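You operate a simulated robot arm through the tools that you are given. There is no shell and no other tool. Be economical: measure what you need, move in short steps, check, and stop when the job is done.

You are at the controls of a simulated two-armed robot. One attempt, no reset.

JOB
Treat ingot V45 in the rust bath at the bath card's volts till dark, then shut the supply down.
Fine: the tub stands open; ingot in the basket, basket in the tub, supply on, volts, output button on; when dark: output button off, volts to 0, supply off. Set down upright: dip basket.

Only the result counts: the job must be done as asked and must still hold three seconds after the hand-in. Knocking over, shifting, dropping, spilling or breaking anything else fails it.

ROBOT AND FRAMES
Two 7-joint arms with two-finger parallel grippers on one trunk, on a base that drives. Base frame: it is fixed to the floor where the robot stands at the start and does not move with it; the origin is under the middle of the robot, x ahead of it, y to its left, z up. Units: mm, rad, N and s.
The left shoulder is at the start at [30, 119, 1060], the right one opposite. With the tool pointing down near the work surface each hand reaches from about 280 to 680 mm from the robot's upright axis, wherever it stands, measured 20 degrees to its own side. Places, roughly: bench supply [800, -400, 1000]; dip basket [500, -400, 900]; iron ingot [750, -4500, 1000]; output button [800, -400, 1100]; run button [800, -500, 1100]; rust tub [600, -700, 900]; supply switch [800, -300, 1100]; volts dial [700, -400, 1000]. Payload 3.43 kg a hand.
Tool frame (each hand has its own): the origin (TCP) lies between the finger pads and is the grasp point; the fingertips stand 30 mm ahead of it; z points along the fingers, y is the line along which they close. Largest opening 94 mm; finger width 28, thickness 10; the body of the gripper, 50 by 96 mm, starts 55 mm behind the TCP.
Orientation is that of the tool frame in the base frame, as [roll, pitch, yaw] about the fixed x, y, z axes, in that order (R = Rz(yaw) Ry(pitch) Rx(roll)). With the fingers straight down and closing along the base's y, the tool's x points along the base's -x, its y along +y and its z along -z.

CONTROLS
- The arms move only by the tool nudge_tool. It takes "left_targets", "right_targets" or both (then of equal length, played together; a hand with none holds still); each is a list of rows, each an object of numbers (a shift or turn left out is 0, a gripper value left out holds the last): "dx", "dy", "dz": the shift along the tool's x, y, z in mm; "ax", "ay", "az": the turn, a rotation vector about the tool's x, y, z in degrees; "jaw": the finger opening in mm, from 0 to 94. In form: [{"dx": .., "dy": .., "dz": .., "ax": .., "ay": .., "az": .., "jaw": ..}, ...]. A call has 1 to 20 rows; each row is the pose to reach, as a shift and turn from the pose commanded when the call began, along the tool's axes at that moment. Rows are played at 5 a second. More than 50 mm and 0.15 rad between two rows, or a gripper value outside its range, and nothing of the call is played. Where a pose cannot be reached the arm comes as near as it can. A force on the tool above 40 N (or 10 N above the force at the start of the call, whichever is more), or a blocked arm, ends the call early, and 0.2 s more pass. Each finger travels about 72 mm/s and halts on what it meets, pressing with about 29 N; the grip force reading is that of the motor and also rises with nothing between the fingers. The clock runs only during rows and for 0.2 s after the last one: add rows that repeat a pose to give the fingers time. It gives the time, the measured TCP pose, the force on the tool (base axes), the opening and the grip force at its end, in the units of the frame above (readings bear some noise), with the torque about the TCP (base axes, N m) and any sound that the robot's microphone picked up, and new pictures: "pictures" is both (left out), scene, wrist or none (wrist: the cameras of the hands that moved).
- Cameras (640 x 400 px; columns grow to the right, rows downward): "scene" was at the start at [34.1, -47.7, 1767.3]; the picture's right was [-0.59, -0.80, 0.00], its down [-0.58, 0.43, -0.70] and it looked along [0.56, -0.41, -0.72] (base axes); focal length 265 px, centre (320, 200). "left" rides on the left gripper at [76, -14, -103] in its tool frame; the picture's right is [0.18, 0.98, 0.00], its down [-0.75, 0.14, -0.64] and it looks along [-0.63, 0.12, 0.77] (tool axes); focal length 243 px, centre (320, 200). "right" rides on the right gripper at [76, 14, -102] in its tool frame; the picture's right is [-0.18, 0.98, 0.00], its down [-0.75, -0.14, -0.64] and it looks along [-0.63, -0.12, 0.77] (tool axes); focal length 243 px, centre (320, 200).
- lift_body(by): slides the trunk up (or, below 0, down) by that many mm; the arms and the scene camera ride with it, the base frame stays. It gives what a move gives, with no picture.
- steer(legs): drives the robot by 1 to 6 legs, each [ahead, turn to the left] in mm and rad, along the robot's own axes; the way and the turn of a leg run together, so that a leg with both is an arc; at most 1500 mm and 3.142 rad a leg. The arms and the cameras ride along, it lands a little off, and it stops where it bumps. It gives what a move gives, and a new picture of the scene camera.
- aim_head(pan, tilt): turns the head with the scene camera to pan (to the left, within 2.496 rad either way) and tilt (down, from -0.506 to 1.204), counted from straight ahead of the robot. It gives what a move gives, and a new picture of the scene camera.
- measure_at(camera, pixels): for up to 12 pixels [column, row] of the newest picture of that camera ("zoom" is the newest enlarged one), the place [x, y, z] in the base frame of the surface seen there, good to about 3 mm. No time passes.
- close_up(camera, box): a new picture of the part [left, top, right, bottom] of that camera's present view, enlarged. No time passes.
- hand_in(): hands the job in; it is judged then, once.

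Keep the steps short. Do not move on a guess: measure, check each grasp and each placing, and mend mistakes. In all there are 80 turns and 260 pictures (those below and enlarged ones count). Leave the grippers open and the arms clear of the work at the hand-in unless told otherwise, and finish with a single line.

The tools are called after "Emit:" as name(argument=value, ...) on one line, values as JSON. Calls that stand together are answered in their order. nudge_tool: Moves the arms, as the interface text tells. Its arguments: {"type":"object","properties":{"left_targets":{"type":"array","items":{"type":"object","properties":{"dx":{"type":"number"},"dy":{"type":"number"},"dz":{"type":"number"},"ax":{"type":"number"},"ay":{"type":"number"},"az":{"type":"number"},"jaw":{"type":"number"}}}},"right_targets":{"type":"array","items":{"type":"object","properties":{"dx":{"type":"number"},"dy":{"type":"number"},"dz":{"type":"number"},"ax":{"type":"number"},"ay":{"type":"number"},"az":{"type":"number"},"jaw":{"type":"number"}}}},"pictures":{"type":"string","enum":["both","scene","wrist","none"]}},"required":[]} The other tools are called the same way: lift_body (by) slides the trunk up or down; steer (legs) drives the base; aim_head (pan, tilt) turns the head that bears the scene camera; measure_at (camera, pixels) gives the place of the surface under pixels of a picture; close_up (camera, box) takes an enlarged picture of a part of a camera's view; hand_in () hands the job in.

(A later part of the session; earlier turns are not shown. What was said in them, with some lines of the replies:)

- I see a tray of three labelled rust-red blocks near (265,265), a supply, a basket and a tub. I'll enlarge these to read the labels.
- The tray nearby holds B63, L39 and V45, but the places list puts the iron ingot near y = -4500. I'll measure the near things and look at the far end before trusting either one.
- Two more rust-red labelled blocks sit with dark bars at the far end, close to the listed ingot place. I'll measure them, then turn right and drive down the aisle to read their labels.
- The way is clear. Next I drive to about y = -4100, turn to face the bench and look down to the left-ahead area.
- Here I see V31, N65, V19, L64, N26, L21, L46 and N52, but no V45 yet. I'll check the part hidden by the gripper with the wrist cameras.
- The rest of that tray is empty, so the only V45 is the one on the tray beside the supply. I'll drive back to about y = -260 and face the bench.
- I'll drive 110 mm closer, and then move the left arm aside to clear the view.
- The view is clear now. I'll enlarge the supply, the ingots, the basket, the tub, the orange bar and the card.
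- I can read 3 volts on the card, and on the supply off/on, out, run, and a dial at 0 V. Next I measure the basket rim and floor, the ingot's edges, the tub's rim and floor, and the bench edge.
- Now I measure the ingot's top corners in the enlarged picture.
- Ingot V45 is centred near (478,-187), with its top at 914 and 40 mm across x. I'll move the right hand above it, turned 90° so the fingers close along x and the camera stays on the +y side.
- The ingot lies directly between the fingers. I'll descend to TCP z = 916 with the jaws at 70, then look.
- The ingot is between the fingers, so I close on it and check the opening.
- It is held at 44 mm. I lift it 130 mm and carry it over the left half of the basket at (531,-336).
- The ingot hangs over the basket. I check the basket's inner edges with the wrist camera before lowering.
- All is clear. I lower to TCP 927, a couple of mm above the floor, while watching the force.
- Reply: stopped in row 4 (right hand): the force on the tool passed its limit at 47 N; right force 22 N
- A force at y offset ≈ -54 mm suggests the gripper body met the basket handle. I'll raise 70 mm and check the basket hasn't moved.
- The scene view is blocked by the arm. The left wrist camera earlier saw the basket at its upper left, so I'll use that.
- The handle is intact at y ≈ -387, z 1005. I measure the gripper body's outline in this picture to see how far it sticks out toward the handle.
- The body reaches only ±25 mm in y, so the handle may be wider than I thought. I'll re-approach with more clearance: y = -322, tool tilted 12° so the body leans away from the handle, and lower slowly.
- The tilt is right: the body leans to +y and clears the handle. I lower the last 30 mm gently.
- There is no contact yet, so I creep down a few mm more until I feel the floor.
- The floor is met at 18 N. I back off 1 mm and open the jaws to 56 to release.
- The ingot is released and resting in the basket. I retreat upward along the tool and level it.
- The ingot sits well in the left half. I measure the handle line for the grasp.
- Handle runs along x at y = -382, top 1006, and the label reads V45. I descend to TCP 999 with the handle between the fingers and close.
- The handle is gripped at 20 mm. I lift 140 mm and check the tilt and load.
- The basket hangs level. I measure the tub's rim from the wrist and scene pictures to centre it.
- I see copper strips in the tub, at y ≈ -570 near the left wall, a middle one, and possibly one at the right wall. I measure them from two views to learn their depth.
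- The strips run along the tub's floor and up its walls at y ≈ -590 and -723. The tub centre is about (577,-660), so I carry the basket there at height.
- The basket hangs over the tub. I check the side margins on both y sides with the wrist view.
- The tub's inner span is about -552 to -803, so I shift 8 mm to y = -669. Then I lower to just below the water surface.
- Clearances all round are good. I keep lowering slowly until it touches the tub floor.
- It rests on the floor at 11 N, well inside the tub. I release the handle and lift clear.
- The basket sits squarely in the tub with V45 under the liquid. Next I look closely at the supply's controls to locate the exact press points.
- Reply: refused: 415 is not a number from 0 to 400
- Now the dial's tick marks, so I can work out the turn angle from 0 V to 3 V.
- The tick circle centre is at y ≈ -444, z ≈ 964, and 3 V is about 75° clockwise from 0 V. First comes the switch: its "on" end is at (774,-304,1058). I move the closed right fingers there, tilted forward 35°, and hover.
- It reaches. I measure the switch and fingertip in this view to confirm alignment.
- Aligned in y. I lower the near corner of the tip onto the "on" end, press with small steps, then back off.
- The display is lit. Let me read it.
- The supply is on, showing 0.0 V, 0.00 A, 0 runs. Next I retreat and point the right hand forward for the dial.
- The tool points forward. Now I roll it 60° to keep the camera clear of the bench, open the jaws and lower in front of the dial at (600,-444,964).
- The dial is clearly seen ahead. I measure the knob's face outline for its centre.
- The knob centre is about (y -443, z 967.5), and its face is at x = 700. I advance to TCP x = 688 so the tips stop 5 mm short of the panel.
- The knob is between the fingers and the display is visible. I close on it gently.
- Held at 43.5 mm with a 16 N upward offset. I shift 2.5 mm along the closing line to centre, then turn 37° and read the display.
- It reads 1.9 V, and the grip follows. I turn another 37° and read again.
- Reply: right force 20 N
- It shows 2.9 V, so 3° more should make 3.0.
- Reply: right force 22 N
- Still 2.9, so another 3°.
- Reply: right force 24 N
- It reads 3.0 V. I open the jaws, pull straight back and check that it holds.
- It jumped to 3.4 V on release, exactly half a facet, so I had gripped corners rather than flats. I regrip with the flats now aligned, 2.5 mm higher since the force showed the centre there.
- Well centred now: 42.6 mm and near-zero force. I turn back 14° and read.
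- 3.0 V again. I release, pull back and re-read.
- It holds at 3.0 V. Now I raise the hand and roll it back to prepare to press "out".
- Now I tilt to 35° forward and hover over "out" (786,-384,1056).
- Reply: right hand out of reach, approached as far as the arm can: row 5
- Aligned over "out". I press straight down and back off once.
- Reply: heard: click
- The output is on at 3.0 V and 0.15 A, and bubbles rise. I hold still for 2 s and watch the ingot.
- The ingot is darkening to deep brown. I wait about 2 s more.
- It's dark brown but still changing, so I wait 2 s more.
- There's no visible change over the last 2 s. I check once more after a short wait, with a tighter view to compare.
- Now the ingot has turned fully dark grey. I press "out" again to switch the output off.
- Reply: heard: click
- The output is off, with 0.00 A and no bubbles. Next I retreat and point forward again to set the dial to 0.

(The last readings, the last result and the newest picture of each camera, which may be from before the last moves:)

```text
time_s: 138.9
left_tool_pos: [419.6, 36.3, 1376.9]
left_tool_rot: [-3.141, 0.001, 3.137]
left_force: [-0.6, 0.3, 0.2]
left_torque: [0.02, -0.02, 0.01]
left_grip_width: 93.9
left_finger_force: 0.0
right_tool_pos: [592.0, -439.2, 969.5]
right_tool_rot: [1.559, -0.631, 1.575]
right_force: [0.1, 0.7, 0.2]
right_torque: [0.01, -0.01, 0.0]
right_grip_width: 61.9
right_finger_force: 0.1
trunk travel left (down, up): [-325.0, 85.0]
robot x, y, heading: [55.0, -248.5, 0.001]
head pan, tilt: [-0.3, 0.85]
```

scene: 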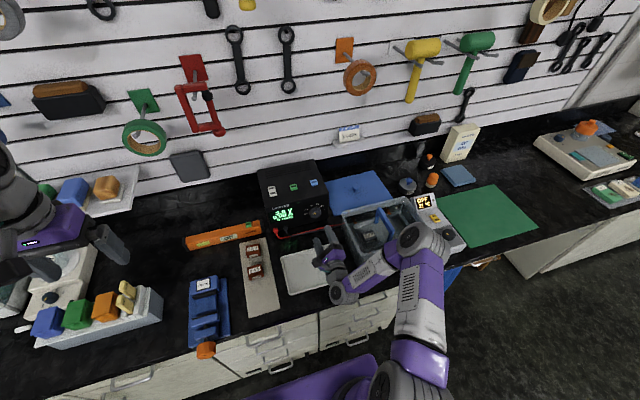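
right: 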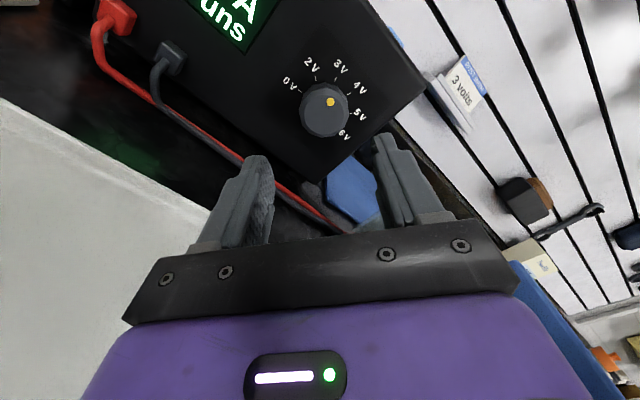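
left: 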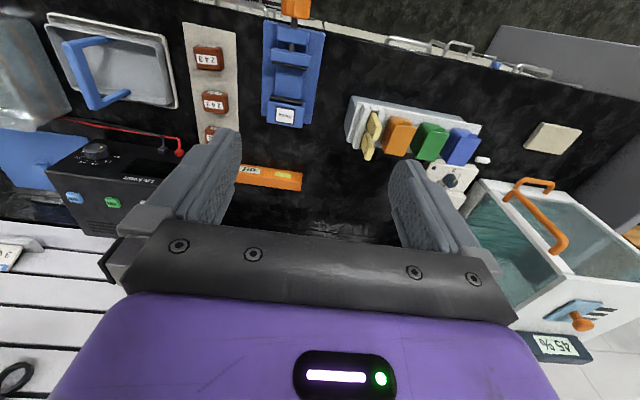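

I align with the centre found earlier (y -443, z 971), advance to x = 689, and grip.

Emit:
nudge_tool(right_targets=[{"dx": -2.2, "dy": 3.4, "dz": 35}, {"dx": -2.2, "dy": 3.4, "dz": 70}, {"dx": -2.2, "dy": 3.4, "dz": 96}, {"dx": -2.2, "dy": 3.4, "dz": 96, "jaw": 54}, {"dx": -2.2, "dy": 3.4, "dz": 96, "jaw": 46}, {"dx": -2.2, "dy": 3.4, "dz": 96, "jaw": 40}, {"dx": -2.2, "dy": 3.4, "dz": 96, "jaw": 38}, {"dx": -2.2, "dy": 3.4, "dz": 96, "jaw": 38}], pictures="none")

Emit:
nudge_tool(right_targets=[{"az": -8}, {"az": -16}, {"az": -24}, {"az": -32}, {"az": -40}, {"az": -48}, {"az": -56}, {"az": -64}, {"az": -70}, {"az": -70}], pictures="wrist")

Emit:
close_up(camera="scene", box=[255, 165, 355, 235])

```text
time_s: 140.7
left_tool_pos: [420.8, 36.4, 1376.9]
left_tool_rot: [-3.14, 0.0, 3.138]
left_force: [0.9, 0.8, -0.3]
left_torque: [0.0, 0.03, 0.01]
left_grip_width: 93.9
left_finger_force: 0.0
right_tool_pos: [687.8, -443.3, 969.9]
right_tool_rot: [1.564, -0.629, 1.575]
right_force: [0.4, 2.8, -1.9]
right_torque: [-0.01, 0.47, 0.43]
right_grip_width: 42.5
right_finger_force: 45.3
trunk travel left (down, up): [-325.0, 85.0]
robot x, y, heading: [56.3, -252.8, -0.001]
head pan, tilt: [-0.3, 0.85]
```

```text
time_s: 142.9
left_tool_pos: [421.5, 35.1, 1378.6]
left_tool_rot: [3.141, 0.0, 3.137]
left_force: [-0.5, -0.3, 1.1]
left_torque: [0.0, 0.01, 0.01]
left_grip_width: 93.8
left_finger_force: 0.1
right_tool_pos: [687.1, -442.3, 968.7]
right_tool_rot: [1.57, 0.593, 1.569]
right_force: [-7.4, 2.7, -22.5]
right_torque: [-0.03, 0.01, 0.07]
right_grip_width: 42.4
right_finger_force: 44.9
trunk travel left (down, up): [-325.0, 85.0]
robot x, y, heading: [54.7, -252.1, -0.001]
head pan, tilt: [-0.3, 0.85]
```

right: 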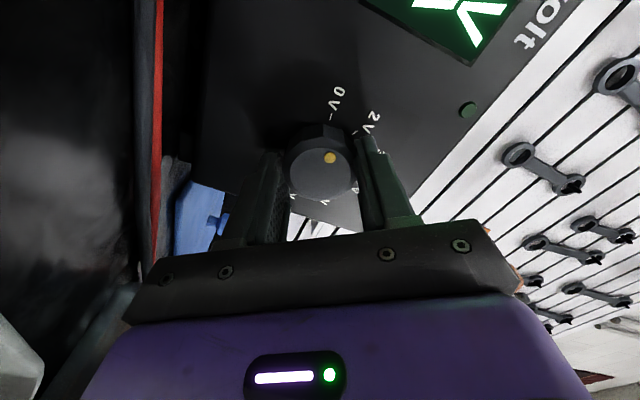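

```text
5.71 times, centred on (305, 200) of scene
```

zoom: 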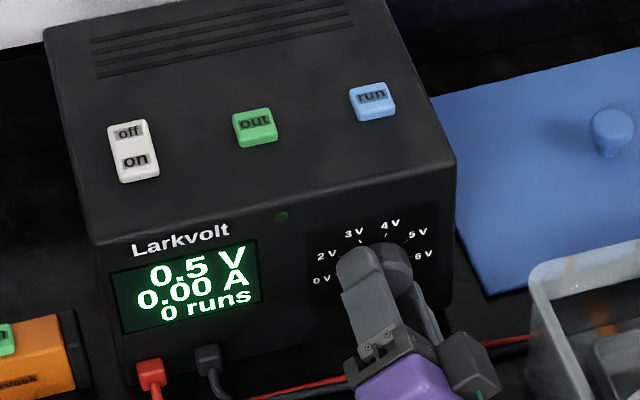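

0.5 V. I relieve the side load by 2 mm and turn another 10°.

Emit:
nudge_tool(right_targets=[{"dx": 1.1, "dy": -1.7}, {"dx": 1.1, "dy": -1.7, "az": -5}, {"dx": 1.1, "dy": -1.7, "az": -10}, {"dx": 1.1, "dy": -1.7, "az": -10}], pictures="none")

Emit:
close_up(camera="scene", box=[255, 165, 355, 235])

```text
time_s: 143.9
left_tool_pos: [422.0, 35.1, 1377.3]
left_tool_rot: [-3.141, 0.001, 3.138]
left_force: [0.3, 0.3, -1.2]
left_torque: [-0.02, -0.03, -0.05]
left_grip_width: 94.4
left_finger_force: 0.0
right_tool_pos: [687.2, -444.3, 969.7]
right_tool_rot: [1.564, 0.765, 1.561]
right_force: [-8.5, 1.5, -14.0]
right_torque: [-0.02, 0.95, 0.7]
right_grip_width: 42.5
right_finger_force: 45.0
trunk travel left (down, up): [-325.0, 85.0]
robot x, y, heading: [61.9, -250.3, -0.004]
head pan, tilt: [-0.3, 0.85]
```

```text
5.71 times, centred on (305, 200) of scene
```

zoom: 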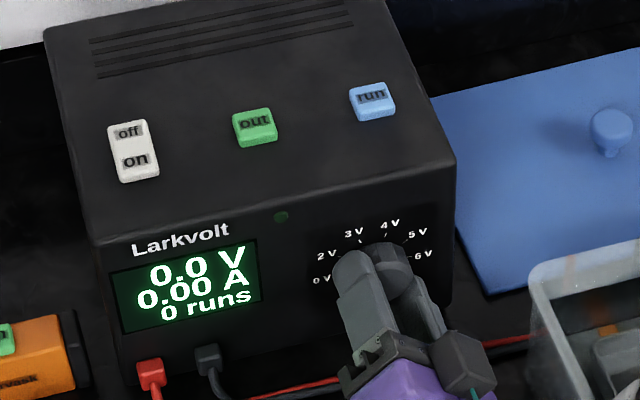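

0.0 V. I release, pull back and re-read.

Emit:
nudge_tool(right_targets=[{"jaw": 46}, {"jaw": 54}, {"jaw": 64}, {"jaw": 64}, {"dz": -35}, {"dz": -70}, {"dz": -100}, {"dz": -100}], pictures="none")

Emit:
close_up(camera="scene", box=[255, 165, 355, 235])

```text
time_s: 145.7
left_tool_pos: [419.6, 35.0, 1377.8]
left_tool_rot: [3.141, 0.001, 3.137]
left_force: [0.0, -0.3, 1.3]
left_torque: [-0.01, 0.0, 0.0]
left_grip_width: 93.9
left_finger_force: 0.1
right_tool_pos: [587.0, -441.2, 969.0]
right_tool_rot: [1.558, 0.766, 1.558]
right_force: [-0.4, -0.3, 0.4]
right_torque: [0.01, 0.01, -0.02]
right_grip_width: 64.0
right_finger_force: 0.1
trunk travel left (down, up): [-325.0, 85.0]
robot x, y, heading: [56.6, -253.6, 0.002]
head pan, tilt: [-0.3, 0.85]
```

```text
5.71 times, centred on (305, 200) of scene
```

zoom: 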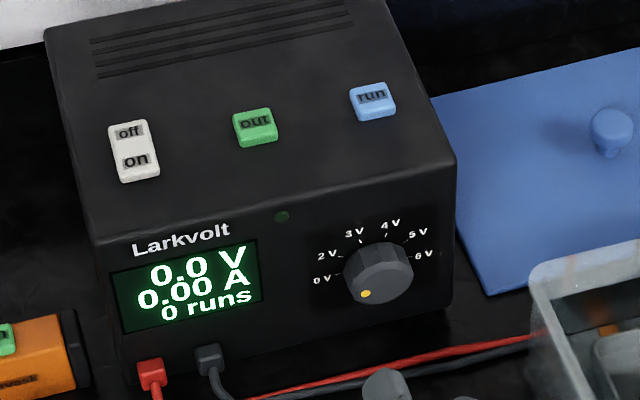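

0.0 V holds. Now the switch: I raise, unroll, and then tilt over the "off" end.

Emit:
nudge_tool(right_targets=[{"dx": -28, "dy": 29, "jaw": 40}, {"dx": -56, "dy": 58, "jaw": 20}, {"dx": -84, "dy": 87, "jaw": 0}, {"dx": -111, "dy": 115, "az": -7}, {"dx": -100, "dy": 150, "az": -14}, {"dx": -88, "dy": 185, "az": -21}, {"dx": -75, "dy": 220, "az": -28}, {"dx": -61, "dy": 261, "az": -35}, {"dx": -61, "dy": 261, "az": -41}, {"dx": -61, "dy": 261, "az": -46}, {"dx": -61, "dy": 261, "az": -46}], pictures="none")

```text
time_s: 148.1
left_tool_pos: [420.4, 34.0, 1377.4]
left_tool_rot: [-3.141, 0.0, 3.138]
left_force: [-0.2, 0.1, -0.1]
left_torque: [-0.01, 0.01, 0.0]
left_grip_width: 94.0
left_finger_force: 0.1
right_tool_pos: [584.9, -305.6, 1199.9]
right_tool_rot: [0.08, 1.563, 0.078]
right_force: [0.1, 0.2, 0.4]
right_torque: [0.0, -0.02, 0.0]
right_grip_width: 0.0
right_finger_force: 29.3
trunk travel left (down, up): [-325.0, 85.0]
robot x, y, heading: [54.2, -248.6, 0.002]
head pan, tilt: [-0.3, 0.85]
```

Emit:
nudge_tool(right_targets=[{"dz": 30, "ay": 8}, {"dz": 60, "ay": 16}, {"dz": 90, "ay": 24}, {"dz": 120, "ay": 32}, {"dz": 150, "ay": 40}, {"dz": 180, "ay": 45}, {"dz": 208, "ay": 45, "dx": 10, "dy": 2}, {"dz": 208, "ay": 45, "dx": 50, "dy": 2}, {"dz": 208, "ay": 45, "dx": 87, "dy": 2}, {"dz": 208, "ay": 45, "dx": 87, "dy": 2}], pictures="wrist")

Emit:
close_up(camera="right", box=[240, 40, 400, 180])

```text
time_s: 150.3
left_tool_pos: [419.3, 35.0, 1375.8]
left_tool_rot: [3.139, 0.001, 3.139]
left_force: [0.6, 0.2, -0.1]
left_torque: [0.0, 0.03, 0.0]
left_grip_width: 94.2
left_finger_force: 0.0
right_tool_pos: [793.1, -303.1, 1113.6]
right_tool_rot: [3.139, 0.794, 3.136]
right_force: [-0.3, 0.2, -0.6]
right_torque: [0.01, 0.01, 0.0]
right_grip_width: 0.0
right_finger_force: 29.0
trunk travel left (down, up): [-325.0, 85.0]
robot x, y, heading: [58.1, -249.3, -0.004]
head pan, tilt: [-0.3, 0.85]
```

right: 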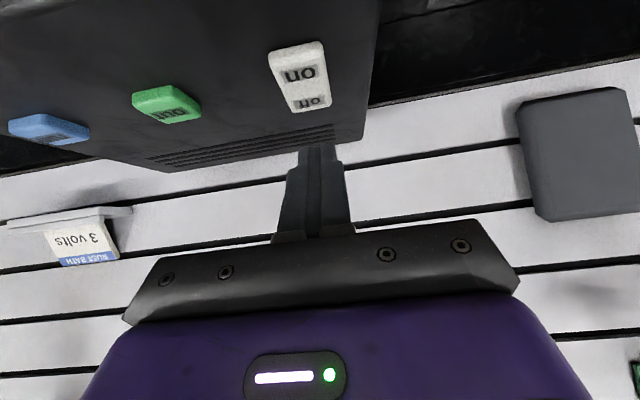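

```text
2.86 times, centred on (320, 110) of right
```

zoom: 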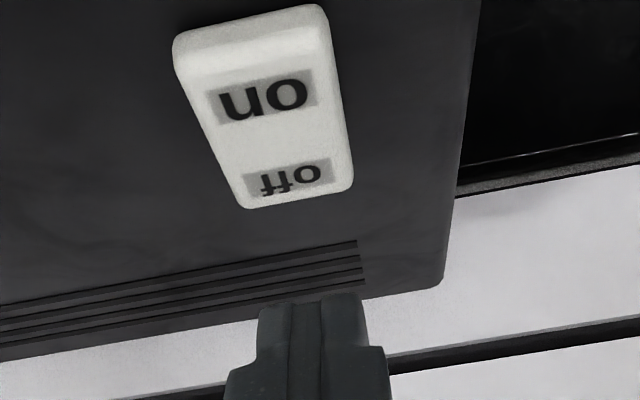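

Emit:
measure_at(camera="zoom", pixels=[[298, 182], [262, 95], [300, 202], [300, 310], [320, 300], [275, 140]])

```text
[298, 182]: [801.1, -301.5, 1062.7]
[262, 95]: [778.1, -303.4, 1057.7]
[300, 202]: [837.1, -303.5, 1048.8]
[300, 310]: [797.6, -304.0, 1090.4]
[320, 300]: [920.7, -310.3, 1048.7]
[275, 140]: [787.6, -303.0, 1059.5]
```

The tip is above the "off" end (801,-302,1062). I press down and back off.

Emit:
nudge_tool(right_targets=[{"dx": 8.6, "dz": 8.4}, {"dx": 14.3, "dz": 14}, {"dx": 16.4, "dz": 16.1}, {"dx": 18.5, "dz": 18.2}, {"dx": 20.7, "dz": 20.3}, {"dx": 22.1, "dz": 21.7}, {"dx": 5.7, "dz": 5.6}, {"dx": -20, "dz": -20}], pictures="both")

Emit:
close_up(camera="scene", box=[255, 165, 435, 275])

```text
time_s: 152.1
left_tool_pos: [419.3, 36.5, 1378.8]
left_tool_rot: [3.14, 0.002, 3.139]
left_force: [0.6, -0.3, -0.4]
left_torque: [-0.01, -0.01, -0.03]
left_grip_width: 94.2
left_finger_force: 0.0
right_tool_pos: [792.8, -302.3, 1144.1]
right_tool_rot: [3.141, 0.792, 3.137]
right_force: [-0.2, -0.4, -0.3]
right_torque: [0.02, 0.02, -0.03]
right_grip_width: 0.0
right_finger_force: 29.2
trunk travel left (down, up): [-325.0, 85.0]
robot x, y, heading: [50.2, -248.2, -0.002]
head pan, tilt: [-0.3, 0.85]
```

scene: 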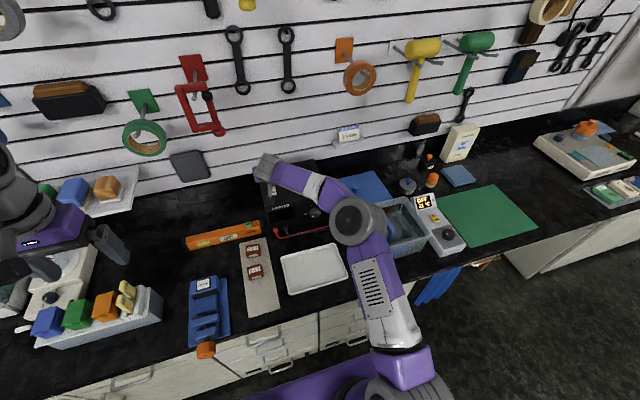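
right: 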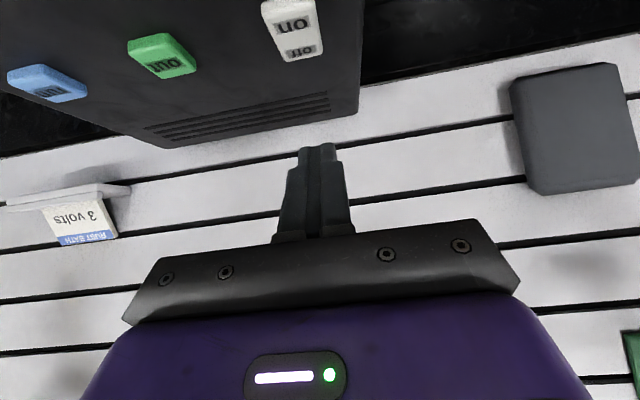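

```text
3.56 times, centred on (345, 220) of scene
```

zoom: 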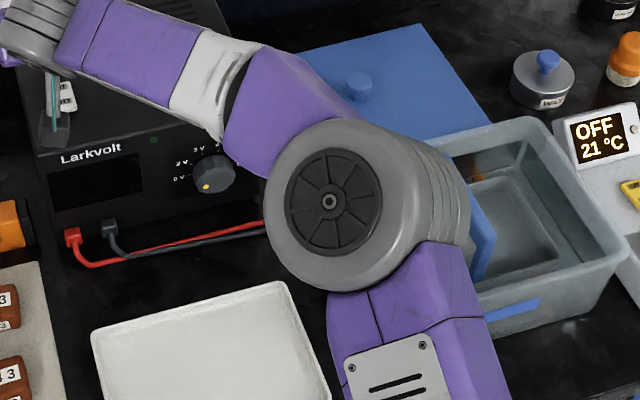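

The supply is off, the dial is at 0 and the display is blank. I retract the right arm, open the jaws and take a final look.

Emit:
nudge_tool(right_targets=[{"dx": -22, "dz": -21}, {"dx": -43, "dz": -42}, {"dx": -22, "dz": -75}, {"dx": -1, "dz": -108}, {"dx": 20, "dz": -141}, {"dx": 41, "dz": -174}, {"dx": 62, "dz": -207}, {"dx": 83, "dz": -241, "jaw": 40}, {"dx": 73, "dz": -275, "jaw": 80}, {"dx": 60, "dz": -305, "jaw": 90}, {"dx": 60, "dz": -305}], pictures="scene")

Emit:
close_up(camera="scene", box=[255, 165, 435, 275])

Emit:
close_up(camera="left", box=[0, 0, 240, 200])

```text
time_s: 154.5
left_tool_pos: [420.6, 36.0, 1377.2]
left_tool_rot: [-3.141, 0.0, 3.138]
left_force: [0.2, 0.0, 0.0]
left_torque: [0.01, 0.0, -0.01]
left_grip_width: 93.9
left_finger_force: 0.1
right_tool_pos: [533.5, -305.2, 1313.6]
right_tool_rot: [3.138, 0.794, 3.137]
right_force: [-0.1, 0.0, 0.9]
right_torque: [-0.02, -0.01, 0.02]
right_grip_width: 90.2
right_finger_force: 0.0
trunk travel left (down, up): [-325.0, 85.0]
robot x, y, heading: [56.3, -249.8, 0.003]
head pan, tilt: [-0.3, 0.85]
```

scene: 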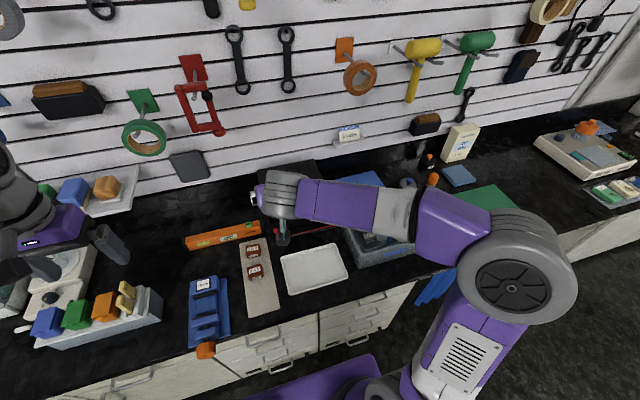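

```text
3.56 times, centred on (345, 220) of scene
```

zoom: 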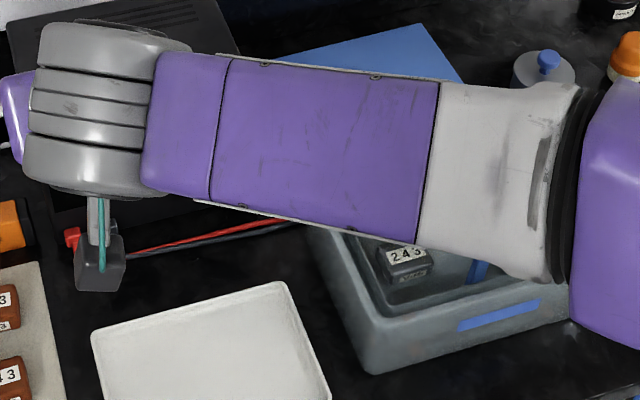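

```text
2.00 times, centred on (120, 100) of left
```

zoom: 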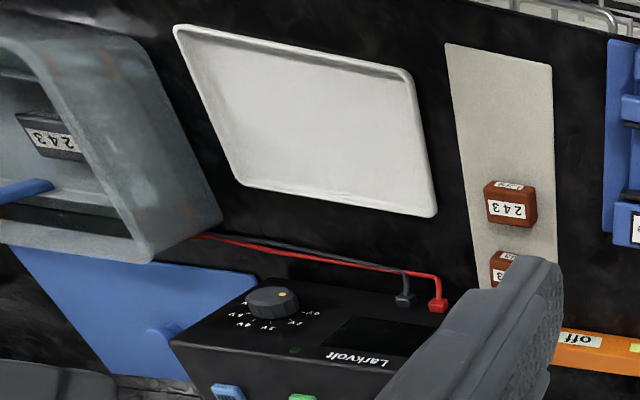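

The ingot is dark, the basket stands upright in the tub, the supply is off with the dial at 0, and both arms are clear with grippers open. I hand in.

Emit:
hand_in()

```text
The job is handed in.
```

Ingot V45 was treated at 3 V in the rust bath until it turned dark; the output is off, the volts are at 0, the supply is off, and the basket stands upright in the tub.
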